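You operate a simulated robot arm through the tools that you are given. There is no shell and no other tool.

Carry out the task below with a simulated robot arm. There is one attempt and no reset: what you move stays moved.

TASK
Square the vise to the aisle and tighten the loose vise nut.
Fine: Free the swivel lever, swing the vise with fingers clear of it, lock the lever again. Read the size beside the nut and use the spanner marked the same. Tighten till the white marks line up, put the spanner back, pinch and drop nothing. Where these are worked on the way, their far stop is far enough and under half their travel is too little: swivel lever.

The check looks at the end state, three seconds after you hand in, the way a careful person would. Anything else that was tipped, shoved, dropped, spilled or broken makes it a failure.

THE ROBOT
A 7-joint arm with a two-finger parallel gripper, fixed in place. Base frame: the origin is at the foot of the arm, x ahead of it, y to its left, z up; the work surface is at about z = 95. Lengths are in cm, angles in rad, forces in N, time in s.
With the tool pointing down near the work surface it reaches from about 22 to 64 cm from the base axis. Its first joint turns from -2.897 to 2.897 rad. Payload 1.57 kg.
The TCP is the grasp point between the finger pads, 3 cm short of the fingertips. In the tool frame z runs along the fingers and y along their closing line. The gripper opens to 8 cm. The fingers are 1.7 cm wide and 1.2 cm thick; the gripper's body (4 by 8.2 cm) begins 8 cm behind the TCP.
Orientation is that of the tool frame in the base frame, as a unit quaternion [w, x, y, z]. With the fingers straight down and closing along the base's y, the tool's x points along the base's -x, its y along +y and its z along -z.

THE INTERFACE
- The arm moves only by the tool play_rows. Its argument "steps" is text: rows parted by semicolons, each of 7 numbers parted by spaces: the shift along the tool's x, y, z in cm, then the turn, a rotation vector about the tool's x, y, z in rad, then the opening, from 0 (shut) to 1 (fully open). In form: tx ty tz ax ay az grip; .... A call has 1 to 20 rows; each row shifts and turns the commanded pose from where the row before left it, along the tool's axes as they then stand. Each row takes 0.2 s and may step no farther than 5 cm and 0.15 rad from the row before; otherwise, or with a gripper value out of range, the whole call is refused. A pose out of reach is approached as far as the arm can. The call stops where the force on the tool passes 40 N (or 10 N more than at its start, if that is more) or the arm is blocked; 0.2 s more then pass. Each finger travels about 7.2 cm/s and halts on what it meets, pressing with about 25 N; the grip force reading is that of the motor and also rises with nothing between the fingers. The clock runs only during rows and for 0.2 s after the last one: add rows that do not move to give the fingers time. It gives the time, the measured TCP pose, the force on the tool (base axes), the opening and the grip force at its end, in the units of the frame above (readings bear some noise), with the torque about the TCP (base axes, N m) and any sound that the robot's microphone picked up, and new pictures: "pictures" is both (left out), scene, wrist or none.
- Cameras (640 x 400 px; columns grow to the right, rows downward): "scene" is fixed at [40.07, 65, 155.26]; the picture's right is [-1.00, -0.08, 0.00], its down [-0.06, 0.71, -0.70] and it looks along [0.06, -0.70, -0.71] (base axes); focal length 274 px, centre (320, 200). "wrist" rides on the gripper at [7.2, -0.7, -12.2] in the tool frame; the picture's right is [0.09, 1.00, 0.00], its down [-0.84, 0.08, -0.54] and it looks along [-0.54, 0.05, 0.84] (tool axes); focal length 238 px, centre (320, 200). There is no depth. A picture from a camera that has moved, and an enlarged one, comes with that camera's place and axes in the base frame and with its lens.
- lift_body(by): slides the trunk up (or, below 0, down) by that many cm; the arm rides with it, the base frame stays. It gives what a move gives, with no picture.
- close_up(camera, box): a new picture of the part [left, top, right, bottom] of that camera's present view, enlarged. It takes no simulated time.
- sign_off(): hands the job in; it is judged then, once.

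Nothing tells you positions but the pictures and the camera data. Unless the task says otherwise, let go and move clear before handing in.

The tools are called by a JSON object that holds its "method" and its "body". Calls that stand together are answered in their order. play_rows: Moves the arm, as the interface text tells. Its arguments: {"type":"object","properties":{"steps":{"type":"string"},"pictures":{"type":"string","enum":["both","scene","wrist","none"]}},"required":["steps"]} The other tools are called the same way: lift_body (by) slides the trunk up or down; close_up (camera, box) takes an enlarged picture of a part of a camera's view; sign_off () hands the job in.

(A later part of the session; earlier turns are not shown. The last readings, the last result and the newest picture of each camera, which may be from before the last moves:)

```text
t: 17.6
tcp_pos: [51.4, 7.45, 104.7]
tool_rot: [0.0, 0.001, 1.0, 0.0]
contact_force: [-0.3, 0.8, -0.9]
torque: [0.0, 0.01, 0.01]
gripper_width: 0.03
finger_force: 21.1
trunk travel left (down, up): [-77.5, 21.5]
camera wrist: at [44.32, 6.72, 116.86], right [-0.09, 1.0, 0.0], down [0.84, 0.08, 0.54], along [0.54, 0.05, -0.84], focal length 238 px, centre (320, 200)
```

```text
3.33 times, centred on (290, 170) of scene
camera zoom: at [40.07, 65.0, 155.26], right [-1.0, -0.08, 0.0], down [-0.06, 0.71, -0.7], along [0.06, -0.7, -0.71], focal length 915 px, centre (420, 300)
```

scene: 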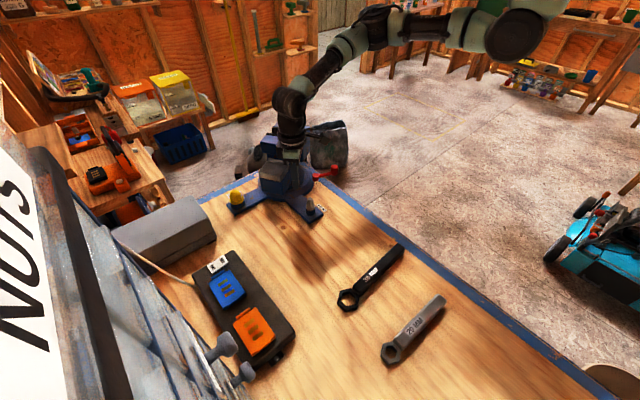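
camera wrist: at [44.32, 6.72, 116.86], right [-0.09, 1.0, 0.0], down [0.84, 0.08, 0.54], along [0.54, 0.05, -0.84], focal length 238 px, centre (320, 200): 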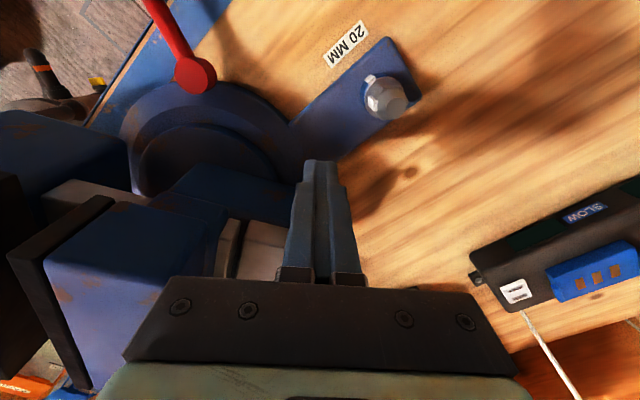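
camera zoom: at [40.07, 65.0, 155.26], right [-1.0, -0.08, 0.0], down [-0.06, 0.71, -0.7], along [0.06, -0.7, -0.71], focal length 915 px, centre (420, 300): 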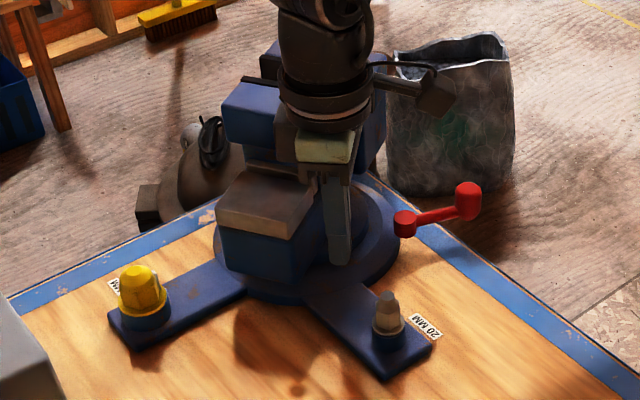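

The fingers are beside the tail. I'll push toward +x in small steps, watching the force.

{"method": "play_rows", "body": {"steps": "-0.9 0 0 0 0 0 0; -0.9 0 0 0 0 0 0; -0.6 0 0 0 0 0 0; -0.4 0 0 0 0 0 0; -0.4 0 0 0 0 0 0; -0.4 0 0 0 0 0 0; 0 0 0 0 0 0 0"}}

{"method": "close_up", "body": {"camera": "scene", "box": [230, 110, 350, 230]}}

```text
t: 19.2
tcp_pos: [54.95, 7.63, 104.57]
tool_rot: [0.0, 0.0, 1.0, 0.0]
contact_force: [-3.8, 4.8, -0.6]
torque: [-0.07, -0.05, -0.02]
gripper_width: 0.0
finger_force: 21.2
trunk travel left (down, up): [-77.5, 21.5]
camera wrist: at [47.91, 6.89, 116.65], right [-0.09, 1.0, 0.0], down [0.84, 0.08, 0.54], along [0.54, 0.05, -0.84], focal length 238 px, centre (320, 200)
```

scene: 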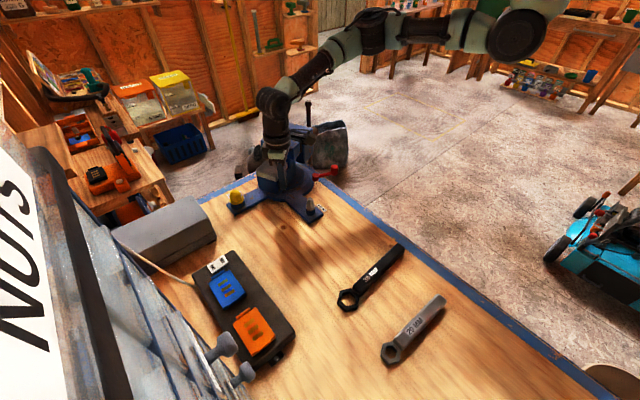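
wrist: 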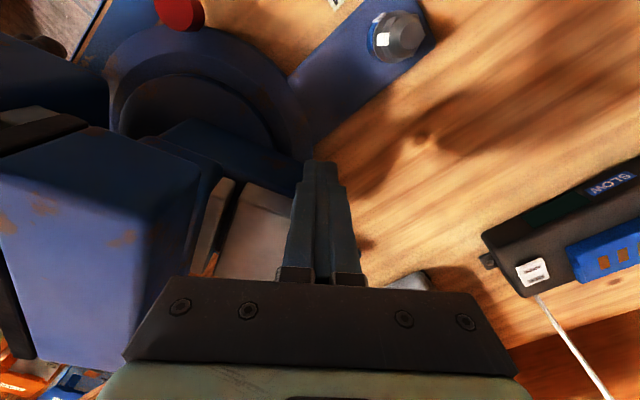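

```text
3.33 times, centred on (290, 170) of scene
camera zoom: at [40.07, 65.0, 155.26], right [-1.0, -0.08, 0.0], down [-0.06, 0.71, -0.7], along [0.06, -0.7, -0.71], focal length 915 px, centre (420, 300)
```

zoom: 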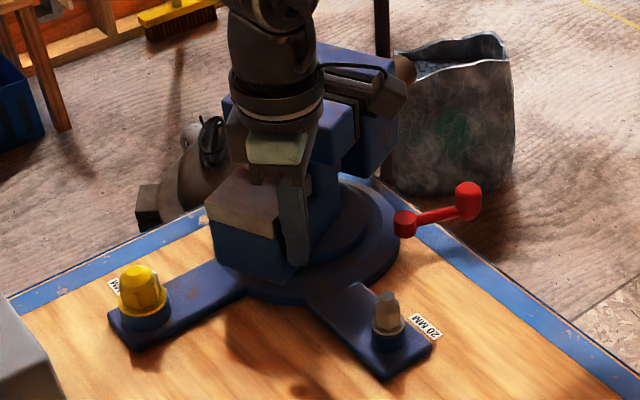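

The vise is swinging freely with about 6 N. I'll raise slightly for clearance under the palm and keep pushing in small steps.

{"method": "play_rows", "body": {"steps": "0 0 -0.7 0 0 0 0; -0.4 0 0 0 0 0 0; -0.4 0 0 0 0 0 0; -0.4 0 0 0 0 0 0; -0.4 0 0 0 0 0 0; 0 0 0 0 0 0 0"}}

{"method": "close_up", "body": {"camera": "scene", "box": [230, 110, 350, 230]}}

```text
t: 20.6
tcp_pos: [56.76, 7.52, 105.18]
tool_rot: [0.001, 0.0, 1.0, 0.0]
contact_force: [-1.3, -0.6, 1.0]
torque: [0.0, 0.02, -0.04]
gripper_width: 0.01
finger_force: 21.2
trunk travel left (down, up): [-77.5, 21.5]
camera wrist: at [49.64, 6.75, 117.3], right [-0.09, 1.0, 0.0], down [0.84, 0.08, 0.54], along [0.54, 0.05, -0.84], focal length 238 px, centre (320, 200)
```

scene: 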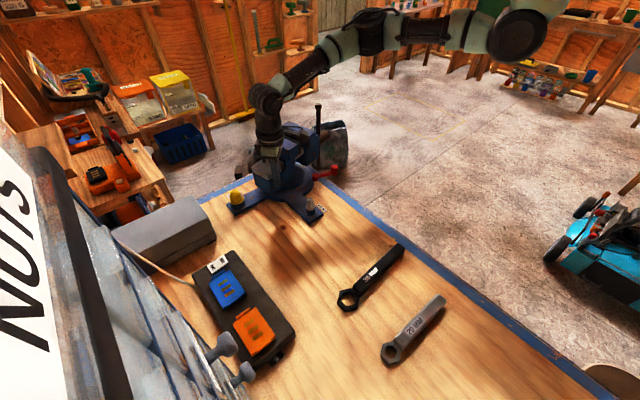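
wrist: 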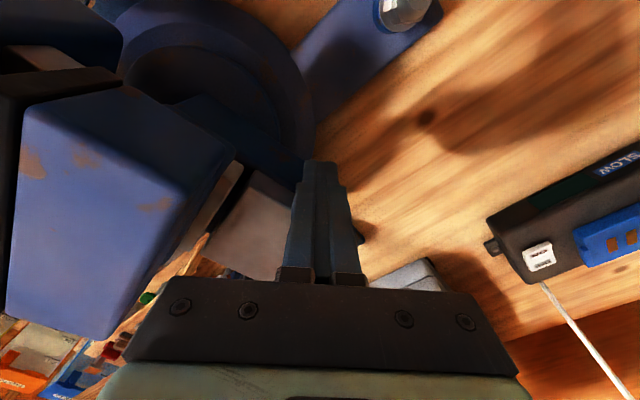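

```text
3.33 times, centred on (290, 170) of scene
camera zoom: at [40.07, 65.0, 155.26], right [-1.0, -0.08, 0.0], down [-0.06, 0.71, -0.7], along [0.06, -0.7, -0.71], focal length 915 px, centre (420, 300)
```

zoom: 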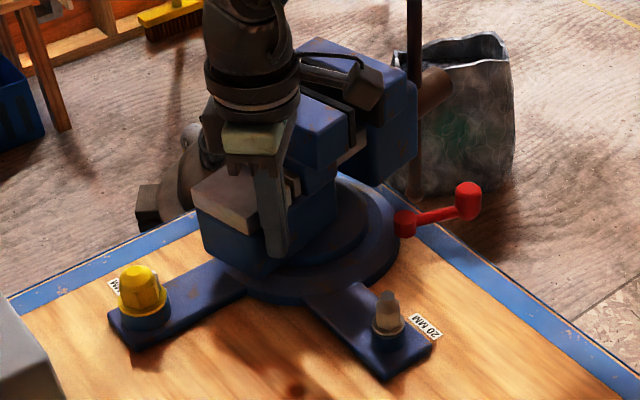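

The vise has turned well. I'll measure its angle from close-ups before finishing the swing.

{"method": "close_up", "body": {"camera": "wrist", "box": [0, 40, 320, 280]}}

{"method": "close_up", "body": {"camera": "scene", "box": [270, 110, 340, 170]}}

```text
1.67 times, centred on (160, 160) of wrist
camera zoom: at [49.64, 6.75, 117.3], right [-0.09, 1.0, 0.0], down [0.84, 0.08, 0.54], along [0.54, 0.05, -0.84], focal length 397 px, centre (587, 267)
```

zoom: 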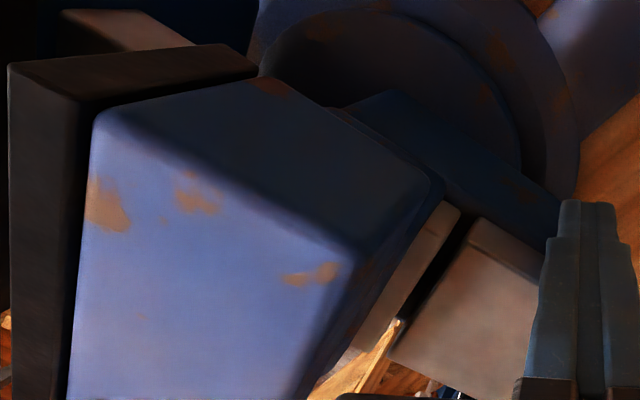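

```text
6.67 times, centred on (305, 140) of scene
camera zoom: at [40.07, 65.0, 155.26], right [-1.0, -0.08, 0.0], down [-0.06, 0.71, -0.7], along [0.06, -0.7, -0.71], focal length 1829 px, centre (420, 600)
```

zoom: 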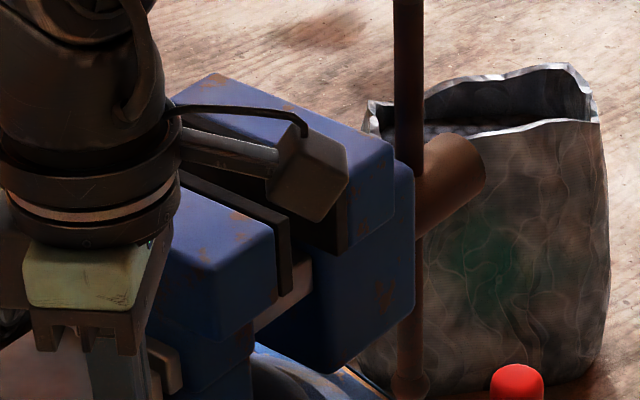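

By the jaw edge the vise has turned about 19° and still needs about 13°. I'll push a little further, then measure again.

{"method": "play_rows", "body": {"steps": "-0.35 0 0 0 0 0 0; -0.35 0 0 0 0 0 0; 0 0 0 0 0 0 0; 0 0 0 0 0 0 0", "pictures": "scene"}}

{"method": "close_up", "body": {"camera": "scene", "box": [270, 110, 340, 170]}}

{"method": "close_up", "body": {"camera": "wrist", "box": [0, 40, 320, 280]}}

```text
t: 21.6
tcp_pos: [57.54, 7.46, 105.11]
tool_rot: [0.0, 0.001, 1.0, 0.0]
contact_force: [-0.2, 0.1, -0.9]
torque: [-0.03, -0.01, 0.0]
gripper_width: 0.03
finger_force: 20.8
trunk travel left (down, up): [-77.5, 21.5]
```

scene: 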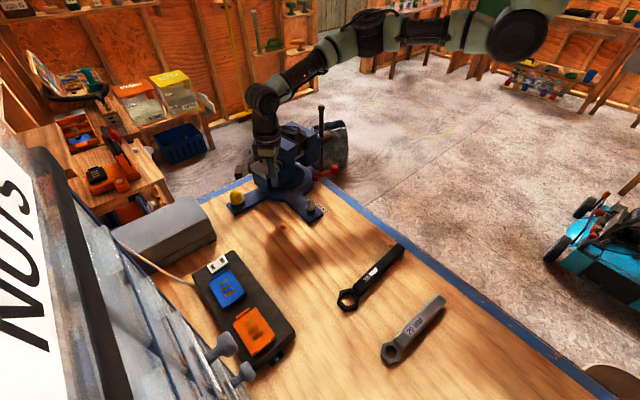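

```text
6.67 times, centred on (305, 140) of scene
camera zoom: at [40.07, 65.0, 155.26], right [-1.0, -0.08, 0.0], down [-0.06, 0.71, -0.7], along [0.06, -0.7, -0.71], focal length 1829 px, centre (420, 600)
```

zoom: 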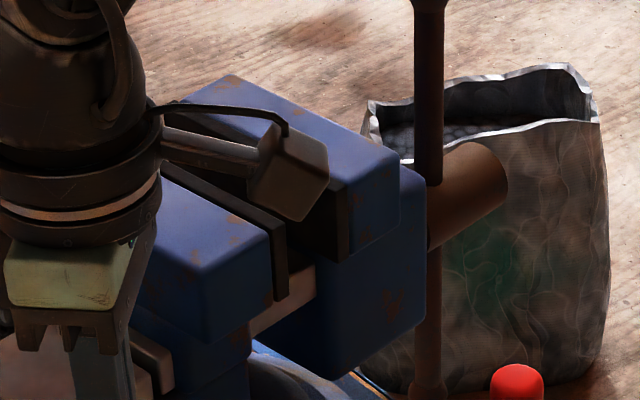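

```text
1.67 times, centred on (160, 160) of wrist
camera zoom: at [50.33, 6.76, 117.31], right [-0.09, 1.0, 0.0], down [0.84, 0.08, 0.54], along [0.54, 0.05, -0.84], focal length 397 px, centre (587, 267)
```

zoom: 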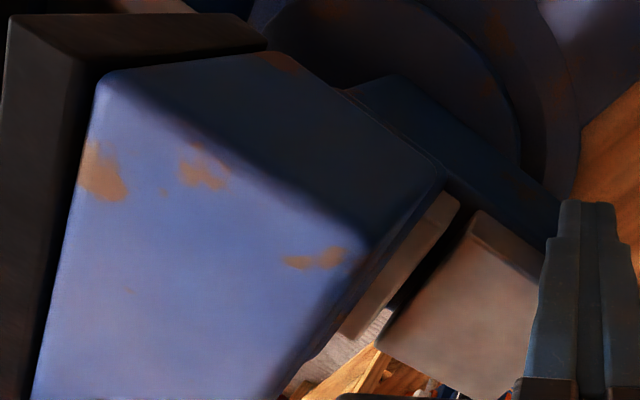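

From the jaw's top edge the vise axis is at about 53° (goal 45°, matching the bench edge at −45°). Two more small pushes, then I'll measure again.

{"method": "play_rows", "body": {"steps": "-0.3 0 0 0 0 0 0; -0.3 0 0 0 0 0 0; 0 0 0 0 0 0 0; 0 0 0 0 0 0 0", "pictures": "scene"}}

{"method": "close_up", "body": {"camera": "wrist", "box": [0, 40, 320, 280]}}

{"method": "close_up", "body": {"camera": "scene", "box": [240, 110, 340, 210]}}

```text
t: 22.6
tcp_pos: [58.17, 7.4, 105.21]
tool_rot: [0.0, 0.001, 1.0, 0.0]
contact_force: [-1.2, -0.2, 1.0]
torque: [-0.01, -0.03, -0.02]
gripper_width: 0.0
finger_force: 21.3
trunk travel left (down, up): [-77.5, 21.5]
```

scene: 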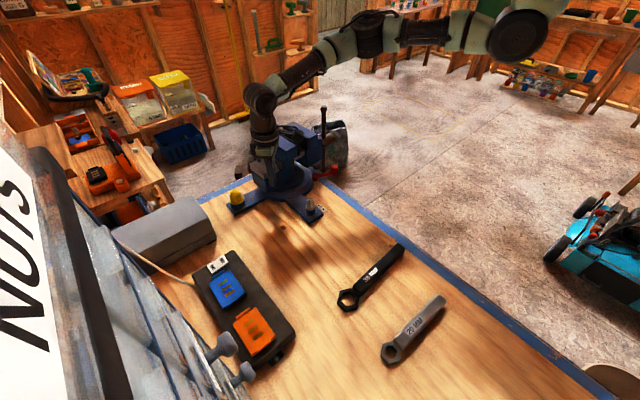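

```text
1.67 times, centred on (160, 160) of wrist
camera zoom: at [50.89, 6.71, 117.32], right [-0.09, 1.0, 0.0], down [0.84, 0.08, 0.54], along [0.54, 0.05, -0.84], focal length 397 px, centre (587, 267)
```

zoom: 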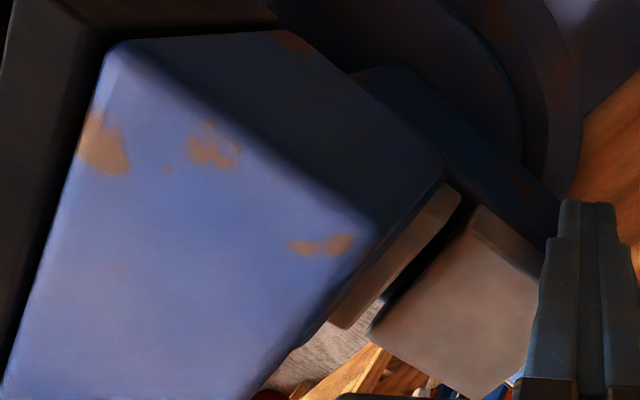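

```text
4.00 times, centred on (290, 160) of scene
camera zoom: at [40.07, 65.0, 155.26], right [-1.0, -0.08, 0.0], down [-0.06, 0.71, -0.7], along [0.06, -0.7, -0.71], focal length 1098 px, centre (440, 360)
```

zoom: 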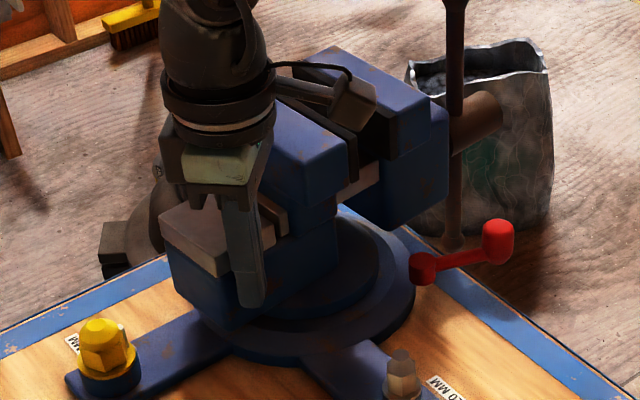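

The axis now reads about 50°, roughly 5° short. Pushing on a little.

{"method": "play_rows", "body": {"steps": "-0.3 0 0 0 0 0 0; -0.3 0 0 0 0 0 0; 0 0 0 0 0 0 0; 0 0 0 0 0 0 0", "pictures": "scene"}}

{"method": "close_up", "body": {"camera": "wrist", "box": [0, 40, 320, 280]}}

{"method": "close_up", "body": {"camera": "scene", "box": [240, 110, 340, 210]}}

```text
t: 23.6
tcp_pos: [58.66, 7.53, 105.29]
tool_rot: [0.0, 0.001, 1.0, 0.0]
contact_force: [-1.2, 0.5, -0.8]
torque: [-0.01, 0.02, 0.01]
gripper_width: 0.0
finger_force: 21.3
trunk travel left (down, up): [-77.5, 21.5]
```

scene: 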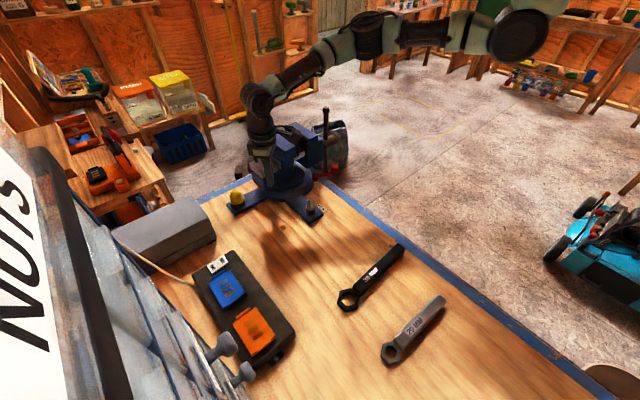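

```text
1.67 times, centred on (160, 160) of wrist
camera zoom: at [51.55, 6.78, 117.32], right [-0.09, 1.0, 0.0], down [0.84, 0.08, 0.54], along [0.54, 0.05, -0.84], focal length 397 px, centre (587, 267)
```

zoom: 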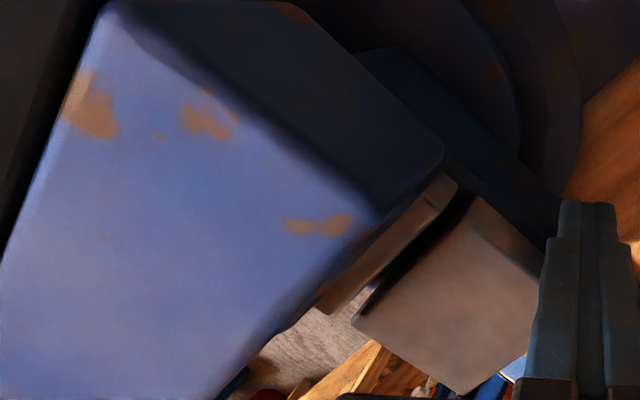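

```text
4.00 times, centred on (290, 160) of scene
camera zoom: at [40.07, 65.0, 155.26], right [-1.0, -0.08, 0.0], down [-0.06, 0.71, -0.7], along [0.06, -0.7, -0.71], focal length 1098 px, centre (440, 360)
```

zoom: 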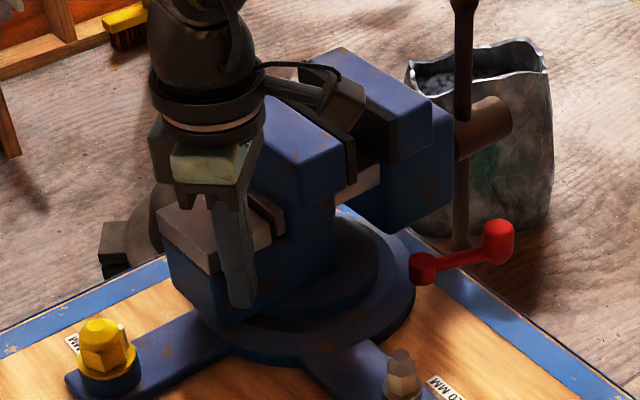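

The axis reads about 47°. One last small push, then I'll back off and measure from overhead.

{"method": "play_rows", "body": {"steps": "-0.2 0 0 0 0 0 0; -0.2 0 0 0 0 0 0; 0 0 0 0 0 0 0; 0 0 0 0 0 0 0; 1 0 0 0 0 0 0; 2 0 0 0 0 0 0; 0 0 -4 0 0 0 0; 0 0 -4 0 0 0 0; 0 0 -4 0 0 0 0; 0 0 -4 0 0 0 0; 0 -2 -4 0 0 0 0; 0 -3 -2 0 0 0 0; 0 0 0 0 0 0 0"}}

{"method": "close_up", "body": {"camera": "wrist", "box": [180, 0, 420, 180]}}

{"method": "close_up", "body": {"camera": "scene", "box": [230, 100, 350, 220]}}

```text
t: 26.4
tcp_pos: [55.99, 2.41, 127.27]
tool_rot: [-0.001, 0.001, 1.0, 0.0]
contact_force: [0.9, -1.2, 0.7]
torque: [-0.03, 0.02, -0.03]
gripper_width: 0.0
finger_force: 21.0
trunk travel left (down, up): [-77.5, 21.5]
camera wrist: at [48.78, 1.6, 139.45], right [-0.09, 1.0, 0.0], down [0.84, 0.08, 0.54], along [0.54, 0.05, -0.84], focal length 238 px, centre (320, 200)
```

scene: 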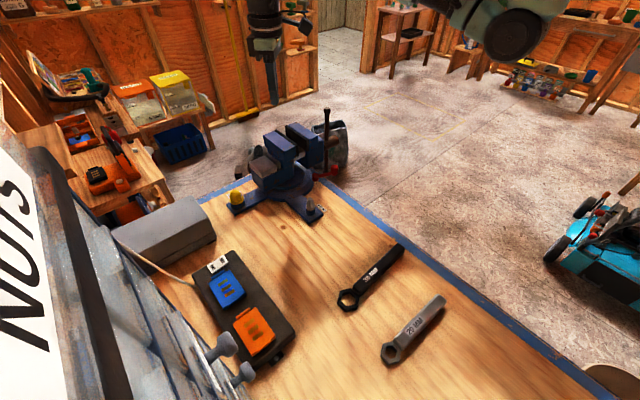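
wrist: 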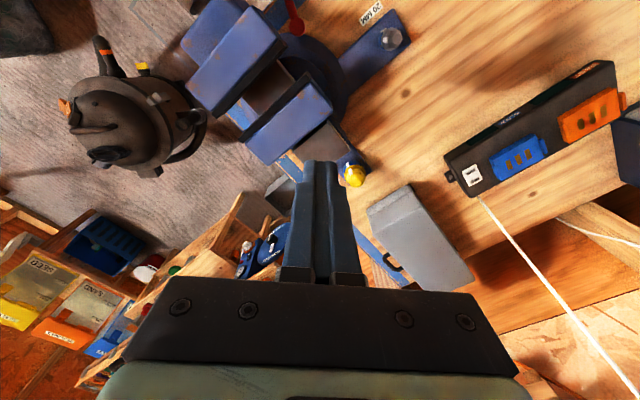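

```text
2.22 times, centred on (300, 90) of wrist
camera zoom: at [48.78, 1.6, 139.45], right [-0.09, 1.0, 0.0], down [0.84, 0.08, 0.54], along [0.54, 0.05, -0.84], focal length 530 px, centre (364, 444)
```

zoom: 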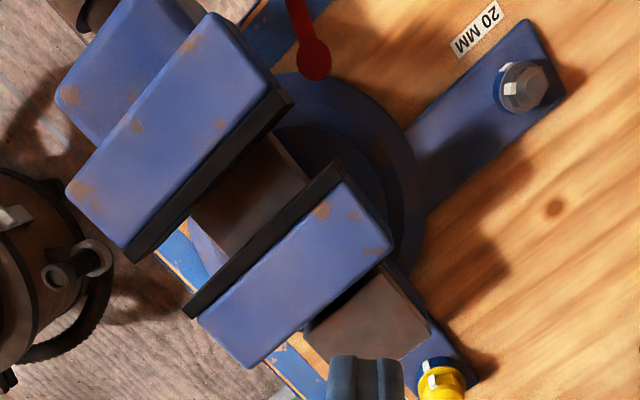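

```text
3.33 times, centred on (290, 160) of scene
camera zoom: at [40.07, 65.0, 155.26], right [-1.0, -0.08, 0.0], down [-0.06, 0.71, -0.7], along [0.06, -0.7, -0.71], focal length 915 px, centre (420, 333)
```

zoom: 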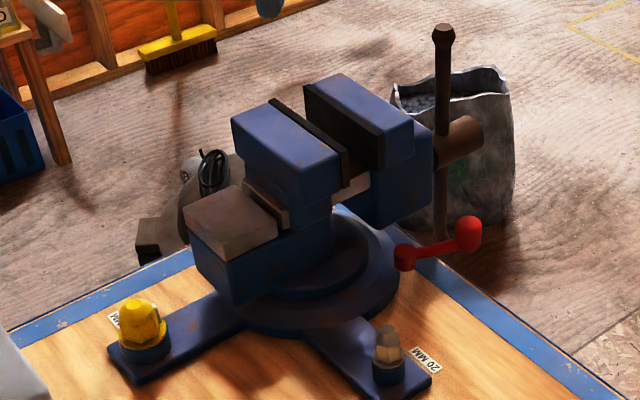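

The overhead view gives the jaw lines at about −45.2°, against the bench edge at −45.3°, so the vise is square. Next I'll go back to the red knob, near (41, −4.6) now, to lock the lever again.

{"method": "play_rows", "body": {"steps": "3.76 -1.74 0 0 0 0 0; 3.76 -1.74 0 0 0 0 0.3; 3.76 -1.74 0 0 0 0 0.6; 3.76 -1.74 0 0 0 0 0.6; 0 0 4 0 0 0 0.6; 0 0 4 0 0 0 0.6; 0 0 4 0 0 0 0.6; 0 0 4 0 0 0 0.6; 0 0 4 0 0 0 0.6; 0 0 2 0 0 0 0.6; 0 0 0 0 0 0 0.6"}}

{"method": "close_up", "body": {"camera": "wrist", "box": [200, 80, 440, 260]}}

{"method": "close_up", "body": {"camera": "scene", "box": [270, 100, 370, 200]}}

```text
t: 28.8
tcp_pos: [40.82, -4.82, 105.21]
tool_rot: [0.0, 0.001, 1.0, 0.0]
contact_force: [-0.1, 0.1, -0.2]
torque: [0.0, -0.01, 0.01]
gripper_width: 4.81
finger_force: 0.1
trunk travel left (down, up): [-77.5, 21.5]
camera wrist: at [33.67, -5.52, 117.38], right [-0.09, 1.0, 0.0], down [0.84, 0.08, 0.54], along [0.54, 0.05, -0.84], focal length 238 px, centre (320, 200)
```

scene: 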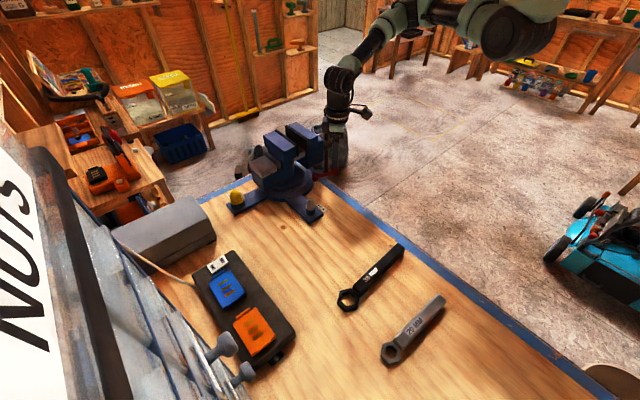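
wrist: 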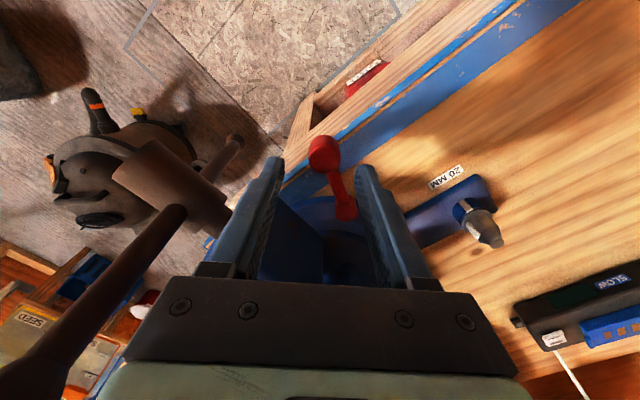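

```text
2.22 times, centred on (320, 170) of wrist
camera zoom: at [33.67, -5.52, 117.38], right [-0.09, 1.0, 0.0], down [0.84, 0.08, 0.54], along [0.54, 0.05, -0.84], focal length 530 px, centre (320, 267)
```

zoom: 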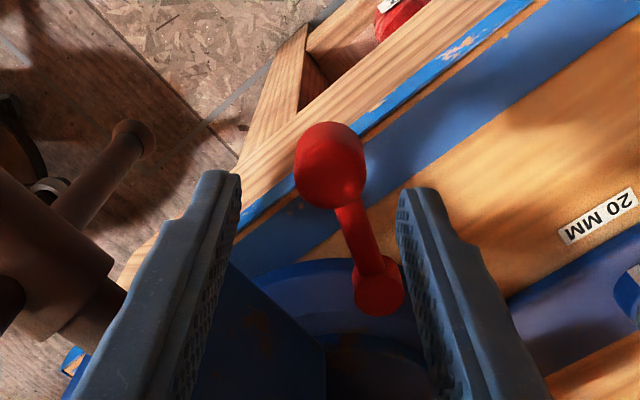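

```text
4.00 times, centred on (320, 150) of scene
camera zoom: at [40.07, 65.0, 155.26], right [-1.0, -0.08, 0.0], down [-0.06, 0.71, -0.7], along [0.06, -0.7, -0.71], focal length 1098 px, centre (320, 400)
```

zoom: 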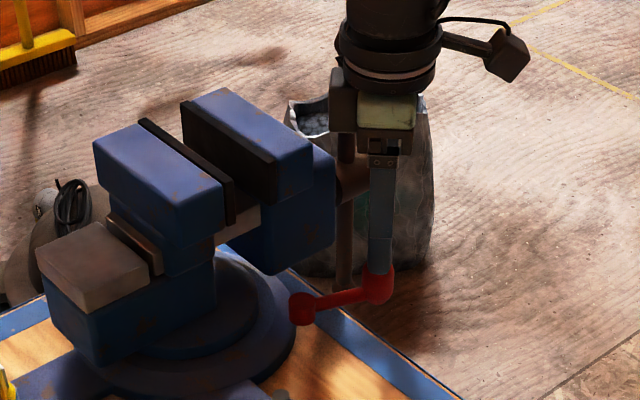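

The fingers straddle the knob with clearance from the vise front and the T-handle. I'll lower, take up the gap in +y, then sweep the lever back along its arc.

{"method": "play_rows", "body": {"steps": "0 0 2.5 0 0 0 0.6; 0 0 2.2 0 0 0 0.6; 0 0.7 0 0 0 0 0.6; 0 0.7 0 0 0 0 0.6; 0.13 0.615 0 0 0 0.1 0.6; 0.13 0.615 0 0 0 0.1 0.6; 0.13 0.615 0 0 0 0.1 0.6; 0 0 0 0 0 0 0.6"}}

{"method": "close_up", "body": {"camera": "wrist", "box": [200, 80, 440, 260]}}

{"method": "close_up", "body": {"camera": "scene", "box": [270, 110, 370, 210]}}

```text
t: 30.6
tcp_pos: [40.71, -1.17, 100.59]
tool_rot: [-0.001, 0.151, 0.989, 0.001]
contact_force: [-0.7, 0.2, 0.3]
torque: [-0.01, 0.02, 0.01]
gripper_width: 4.8
finger_force: 0.5
trunk travel left (down, up): [-77.5, 21.5]
camera wrist: at [33.68, 0.26, 112.63], right [0.21, 0.98, 0.0], down [0.82, -0.18, 0.54], along [0.53, -0.11, -0.84], focal length 238 px, centre (320, 200)
```

scene: 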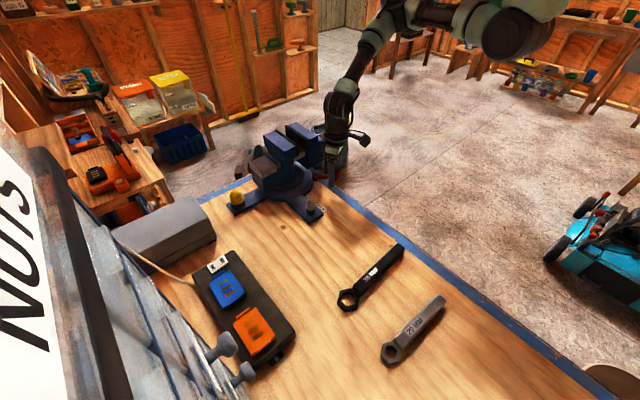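
wrist: 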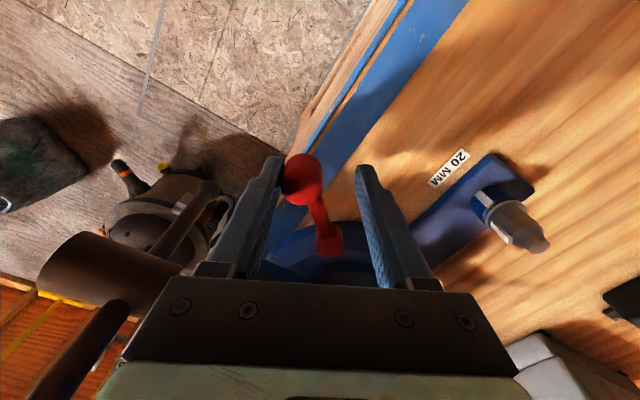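

```text
2.22 times, centred on (320, 170) of wrist
camera zoom: at [33.68, 0.26, 112.63], right [0.21, 0.98, 0.0], down [0.82, -0.18, 0.54], along [0.53, -0.11, -0.84], focal length 530 px, centre (320, 267)
```

zoom: 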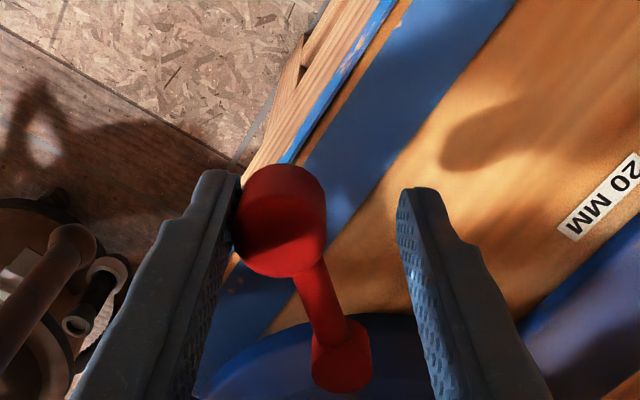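

```text
4.00 times, centred on (320, 160) of scene
camera zoom: at [40.07, 65.0, 155.26], right [-1.0, -0.08, 0.0], down [-0.06, 0.71, -0.7], along [0.06, -0.7, -0.71], focal length 1098 px, centre (320, 360)
```

zoom: 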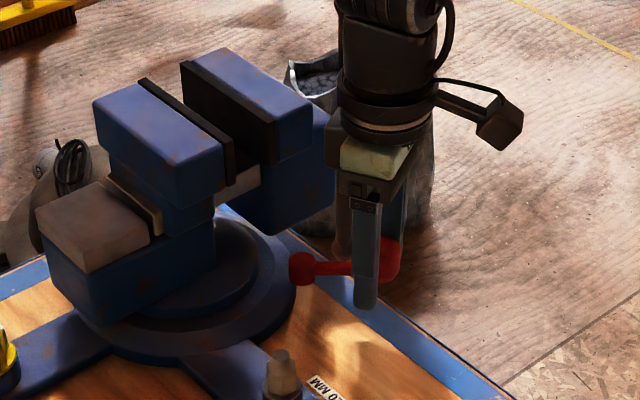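

The lever is moving back with light contact and the vise stays put. I'll carry on along the arc.

{"method": "play_rows", "body": {"steps": "0.13 0.615 0 0 0 0.1 0.6; 0.13 0.615 0 0 0 0.1 0.6; 0.13 0.615 0 0 0 0.1 0.6; 0.13 0.615 0 0 0 0.1 0.6; 0.13 0.615 0 0 0 0.1 0.6; 0 0 0 0 0 0 0.6"}}

{"method": "close_up", "body": {"camera": "wrist", "box": [200, 80, 440, 260]}}

{"method": "close_up", "body": {"camera": "scene", "box": [270, 110, 370, 210]}}

```text
t: 32.0
tcp_pos: [41.66, 1.83, 100.53]
tool_rot: [0.0, 0.391, 0.92, 0.0]
contact_force: [-0.5, -1.0, -0.5]
torque: [0.0, 0.0, -0.01]
gripper_width: 4.82
finger_force: 0.5
trunk travel left (down, up): [-77.5, 21.5]
camera wrist: at [36.17, 6.36, 112.66], right [0.65, 0.76, 0.0], down [0.64, -0.55, 0.54], along [0.41, -0.35, -0.84], focal length 238 px, centre (320, 200)
```

scene: 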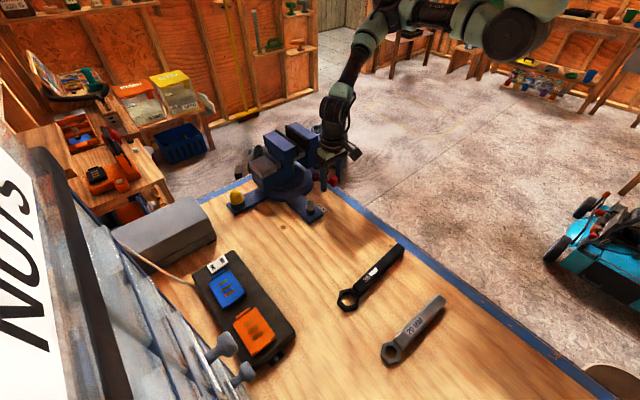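
wrist: 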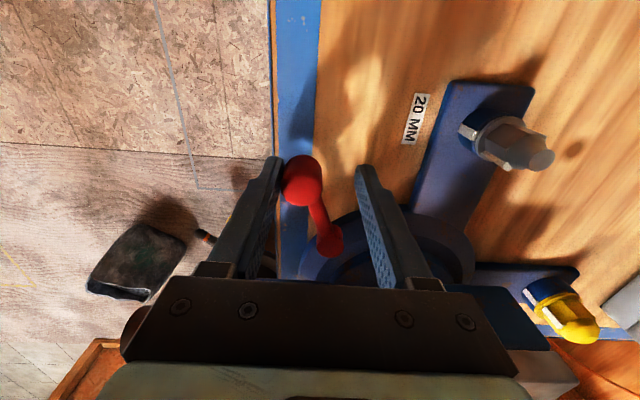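

```text
2.22 times, centred on (320, 170) of wrist
camera zoom: at [36.17, 6.36, 112.66], right [0.65, 0.76, 0.0], down [0.64, -0.55, 0.54], along [0.41, -0.35, -0.84], focal length 530 px, centre (320, 267)
```

zoom: 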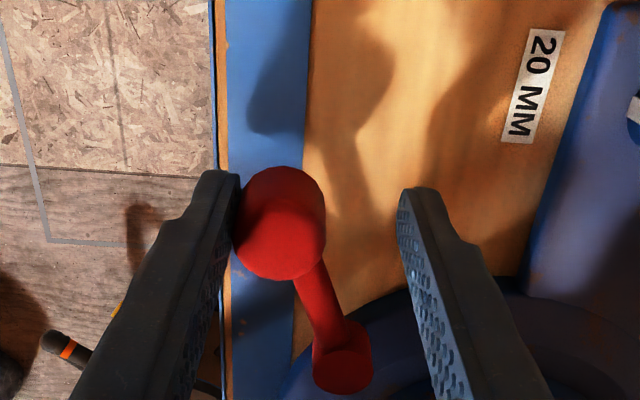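

```text
4.00 times, centred on (320, 160) of scene
camera zoom: at [40.07, 65.0, 155.26], right [-1.0, -0.08, 0.0], down [-0.06, 0.71, -0.7], along [0.06, -0.7, -0.71], focal length 1098 px, centre (320, 360)
```

zoom: 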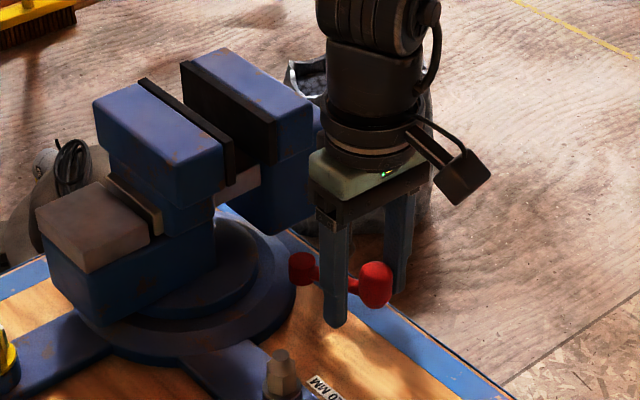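

The lever is at about 154° and needs to reach its locked stop near 135°. A few more steps, watching the force.

{"method": "play_rows", "body": {"steps": "0.13 0.615 0 0 0 0.1 0.6; 0.13 0.615 0 0 0 0.1 0.6; 0.13 0.615 0 0 0 0.1 0.6; 0 0 0 0 0 0 0.6"}}

{"method": "close_up", "body": {"camera": "wrist", "box": [200, 80, 440, 260]}}

{"method": "close_up", "body": {"camera": "scene", "box": [270, 110, 370, 210]}}

```text
t: 33.0
tcp_pos: [42.88, 3.21, 100.59]
tool_rot: [-0.001, 0.524, 0.852, 0.0]
contact_force: [-0.8, -0.4, 0.2]
torque: [0.01, -0.02, -0.02]
gripper_width: 4.83
finger_force: 0.3
trunk travel left (down, up): [-77.5, 21.5]
camera wrist: at [39.15, 9.23, 112.64], right [0.85, 0.53, 0.0], down [0.45, -0.71, 0.54], along [0.29, -0.46, -0.84], focal length 238 px, centre (320, 200)
```

scene: 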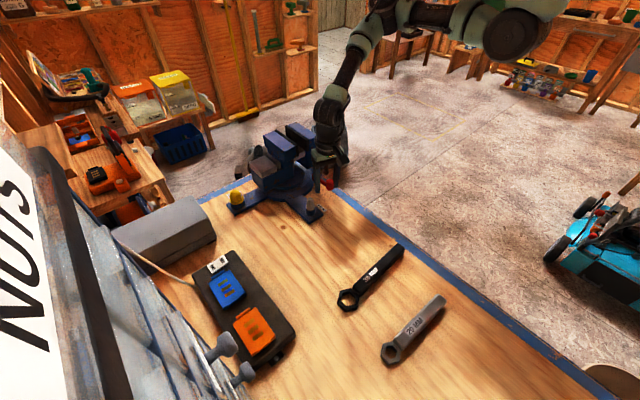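
wrist: 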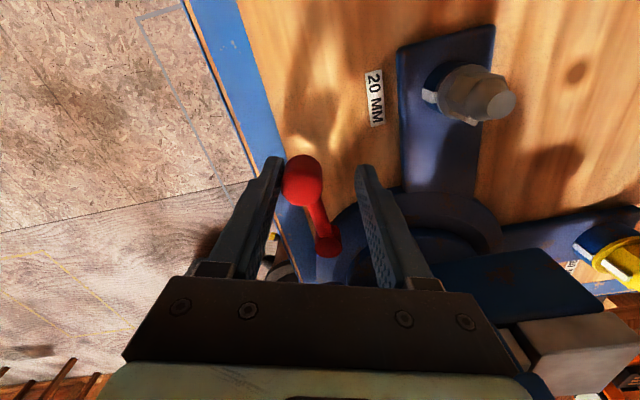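

```text
2.22 times, centred on (320, 170) of wrist
camera zoom: at [39.15, 9.23, 112.64], right [0.85, 0.53, 0.0], down [0.45, -0.71, 0.54], along [0.29, -0.46, -0.84], focal length 530 px, centre (320, 267)
```

zoom: 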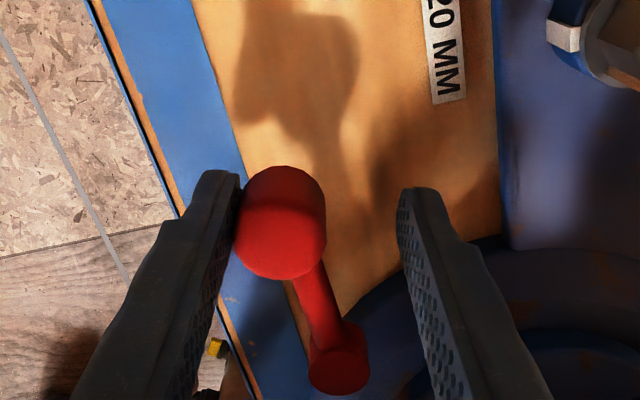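

```text
4.00 times, centred on (320, 160) of scene
camera zoom: at [40.07, 65.0, 155.26], right [-1.0, -0.08, 0.0], down [-0.06, 0.71, -0.7], along [0.06, -0.7, -0.71], focal length 1098 px, centre (320, 360)
```

zoom: 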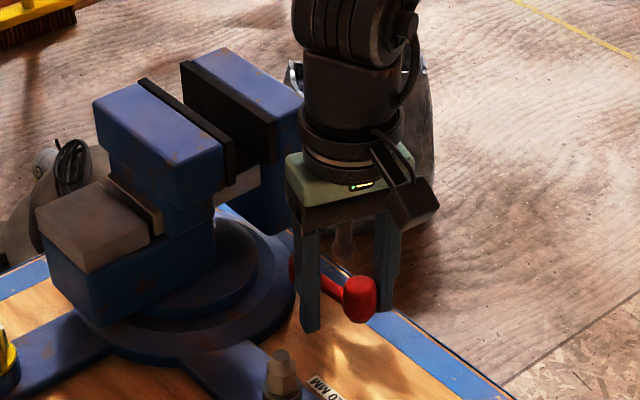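

Nearly there; two half steps more to seat it against the locked stop.

{"method": "play_rows", "body": {"steps": "0.065 0.31 0 0 0 0.05 0.6; 0.065 0.31 0 0 0 0.05 0.6; 0 0 0 0 0 0 0.6"}}

{"method": "close_up", "body": {"camera": "scene", "box": [270, 110, 370, 210]}}

```text
t: 33.8
tcp_pos: [43.32, 3.62, 100.45]
tool_rot: [-0.001, 0.567, 0.824, -0.001]
contact_force: [-3.7, -1.9, 0.9]
torque: [-0.05, 0.05, -0.01]
gripper_width: 5.18
finger_force: 2.1
trunk travel left (down, up): [-77.5, 21.5]
camera wrist: at [40.17, 10.04, 112.61], right [0.9, 0.45, 0.0], down [0.37, -0.75, 0.54], along [0.24, -0.49, -0.84], focal length 238 px, centre (320, 200)
```

scene: 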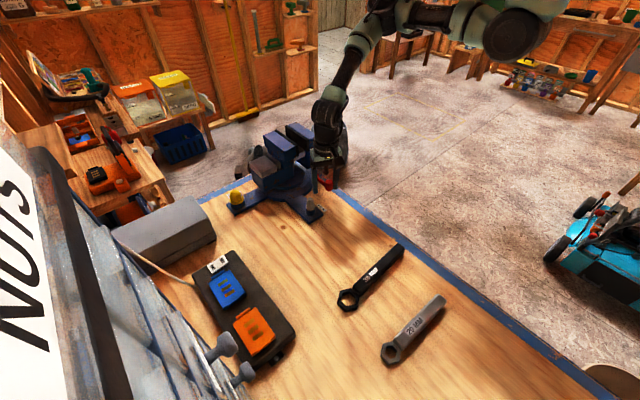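
wrist: 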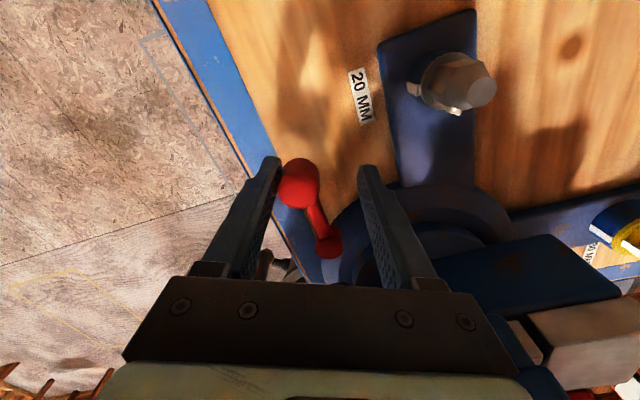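

```text
4.00 times, centred on (320, 160) of scene
camera zoom: at [40.07, 65.0, 155.26], right [-1.0, -0.08, 0.0], down [-0.06, 0.71, -0.7], along [0.06, -0.7, -0.71], focal length 1098 px, centre (320, 360)
```

zoom: 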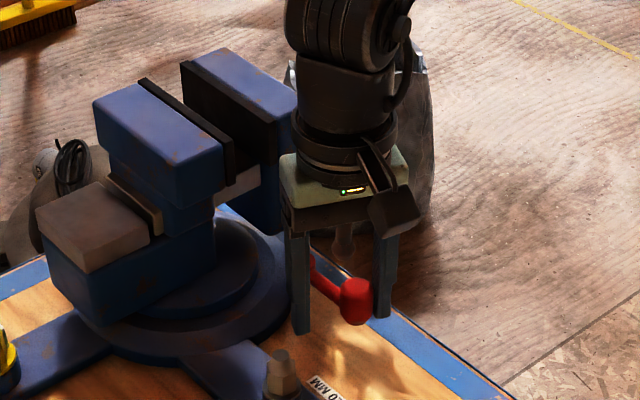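

The finger is giving way against the stop again. One more half step to confirm, then I'll back off, rise and check the lever's position.

{"method": "play_rows", "body": {"steps": "0.065 0.31 0 0 0 0.05 0.6; 0 0 0 0 0 0 0.6", "pictures": "none"}}

{"method": "play_rows", "body": {"steps": "0 -1 0 0 0 0 0.6; 0 0 -3 0 0 0 0.6; 0 0 -4 0 0 0 0.6; 0 0 -4 0 0 0 0.6; 0 0 -4 0 0 0 0.6; 0 0 -4 0 0 0 0.6; 0 0 -4 0 0 0 0.6; 0 0 0 0 0 0 0.6"}}

{"method": "close_up", "body": {"camera": "wrist", "box": [200, 40, 440, 220]}}

{"method": "close_up", "body": {"camera": "scene", "box": [230, 100, 350, 220]}}

```text
t: 34.4
tcp_pos: [43.54, 3.82, 100.54]
tool_rot: [0.0, 0.586, 0.81, -0.002]
contact_force: [-6.8, -6.3, -0.2]
torque: [-0.14, 0.14, 0.06]
gripper_width: 5.52
finger_force: 4.8
trunk travel left (down, up): [-77.5, 21.5]
```

```text
t: 36.2
tcp_pos: [42.92, 3.62, 123.73]
tool_rot: [-0.001, 0.585, 0.811, 0.0]
contact_force: [0.0, -0.8, -0.6]
torque: [0.01, -0.01, 0.02]
gripper_width: 4.78
finger_force: 0.1
trunk travel left (down, up): [-77.5, 21.5]
camera wrist: at [40.05, 10.18, 135.83], right [0.92, 0.4, 0.0], down [0.34, -0.77, 0.54], along [0.22, -0.5, -0.84], focal length 238 px, centre (320, 200)
```

scene: 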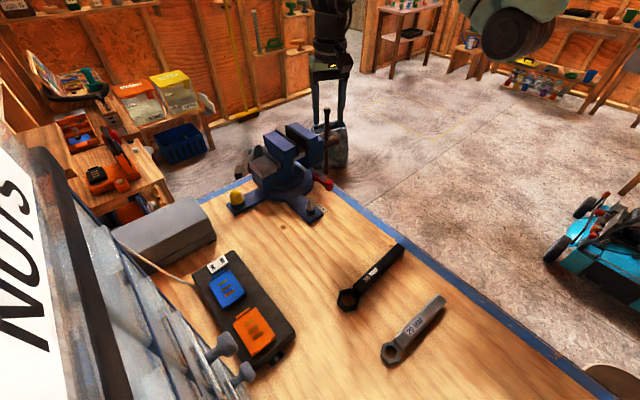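
wrist: 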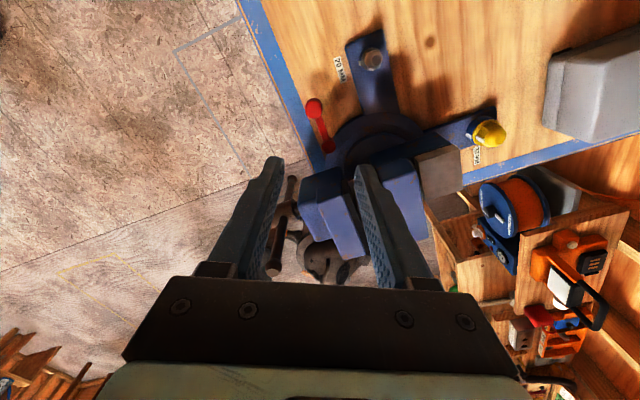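

```text
2.22 times, centred on (320, 130) of wrist
camera zoom: at [40.05, 10.18, 135.83], right [0.92, 0.4, 0.0], down [0.34, -0.77, 0.54], along [0.22, -0.5, -0.84], focal length 530 px, centre (320, 356)
```

zoom: 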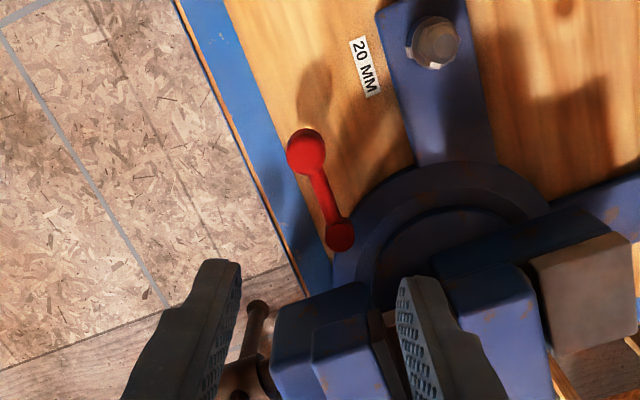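

```text
3.33 times, centred on (290, 160) of scene
camera zoom: at [40.07, 65.0, 155.26], right [-1.0, -0.08, 0.0], down [-0.06, 0.71, -0.7], along [0.06, -0.7, -0.71], focal length 915 px, centre (420, 333)
```

zoom: 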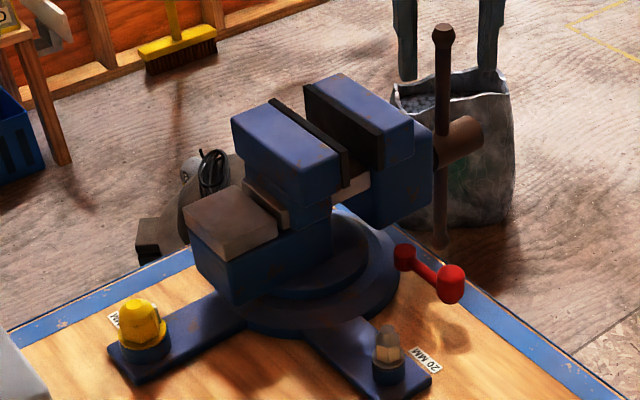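

The lever is parallel to the bench edge again, so it is locked, and the vise stayed square. Next I'll turn the hand to the heading I'll use for the spanner and bring the camera right above the 20 MM nut to read its marks.

{"method": "play_rows", "body": {"steps": "0 0 0 0 0 -0.1454 0.6; 0 0 0 0 0 -0.1454 0.6; 0 0 0 0 0 -0.1454 0.6; 0 0 0 0 0 -0.1454 0.6; 0 0 0 0 0 -0.1454 0.6; 0 0 0 0 0 -0.1454 0.6; 0 0 0 0 0 -0.1454 0.6; 0 0 0 0 0 -0.1454 0.6; 0 0 0 0 0 -0.1454 0.6; 0 0 0 0 0 -0.1454 0.6; 0 0 0 0 0 -0.1454 0.6; 0 0 0 0 0 -0.1454 0.6; 0 0 0 0 0 -0.1454 0.6; 0 0 0 0 0 -0.1454 0.6; -3.96 0.71 1.25 0 0 0 0.6; -3.96 0.71 1.25 0 0 0 0.6; -3.96 0.71 1.25 0 0 0 0.6; -3.96 0.71 1.25 0 0 0 0.6; 0 0 0 0 0 0 0.6"}}

{"method": "close_up", "body": {"camera": "wrist", "box": [280, 30, 360, 90]}}

{"method": "close_up", "body": {"camera": "wrist", "box": [200, 0, 440, 180]}}

```text
t: 40.2
tcp_pos: [52.04, 16.97, 118.6]
tool_rot: [0.001, -0.382, 0.924, 0.0]
contact_force: [-0.4, 0.2, -0.3]
torque: [0.02, -0.01, 0.02]
gripper_width: 4.8
finger_force: 0.1
trunk travel left (down, up): [-77.5, 21.5]
camera wrist: at [47.43, 11.24, 130.77], right [-0.77, 0.64, 0.0], down [0.54, 0.65, 0.54], along [0.35, 0.42, -0.84], focal length 238 px, centre (320, 200)
```

scene: 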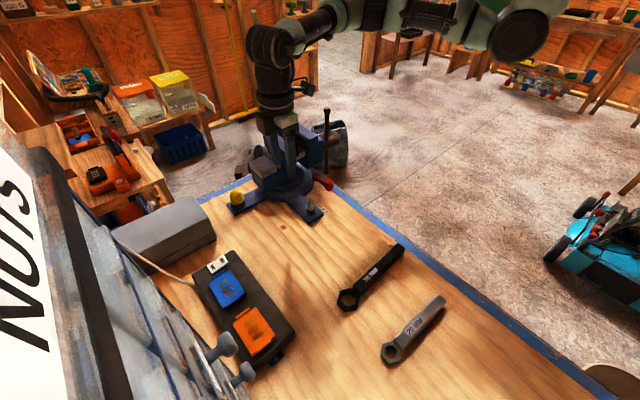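
wrist: 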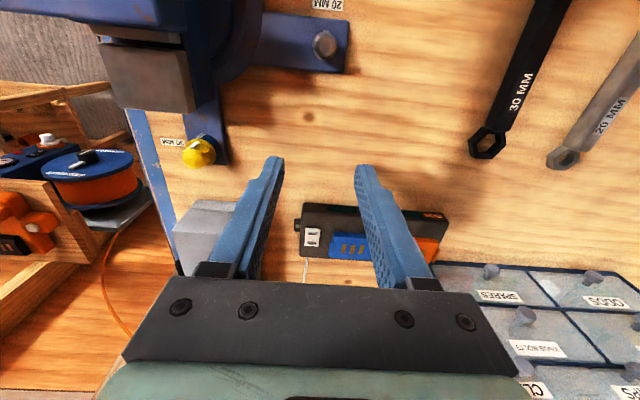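

```text
6.67 times, centred on (320, 60) of wrist
camera zoom: at [47.43, 11.24, 130.77], right [-0.77, 0.64, 0.0], down [0.54, 0.65, 0.54], along [0.35, 0.42, -0.84], focal length 1589 px, centre (320, 1133)
```

zoom: 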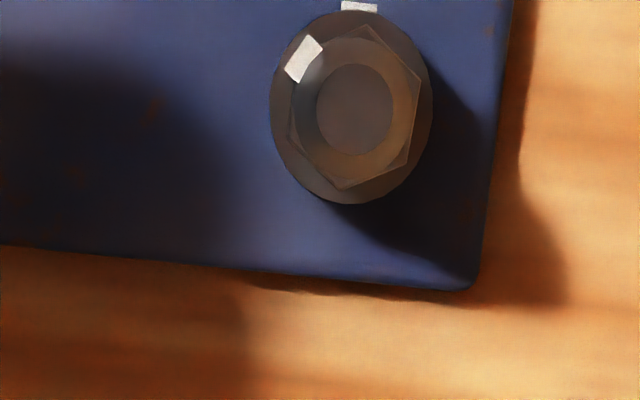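

```text
2.22 times, centred on (320, 90) of wrist
camera zoom: at [47.43, 11.24, 130.77], right [-0.77, 0.64, 0.0], down [0.54, 0.65, 0.54], along [0.35, 0.42, -0.84], focal length 530 px, centre (320, 444)
```

zoom: 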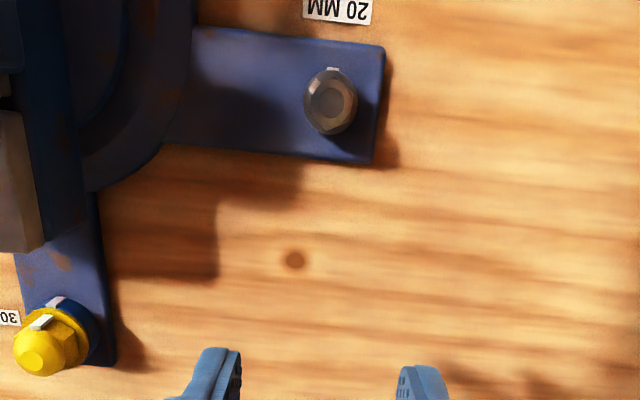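

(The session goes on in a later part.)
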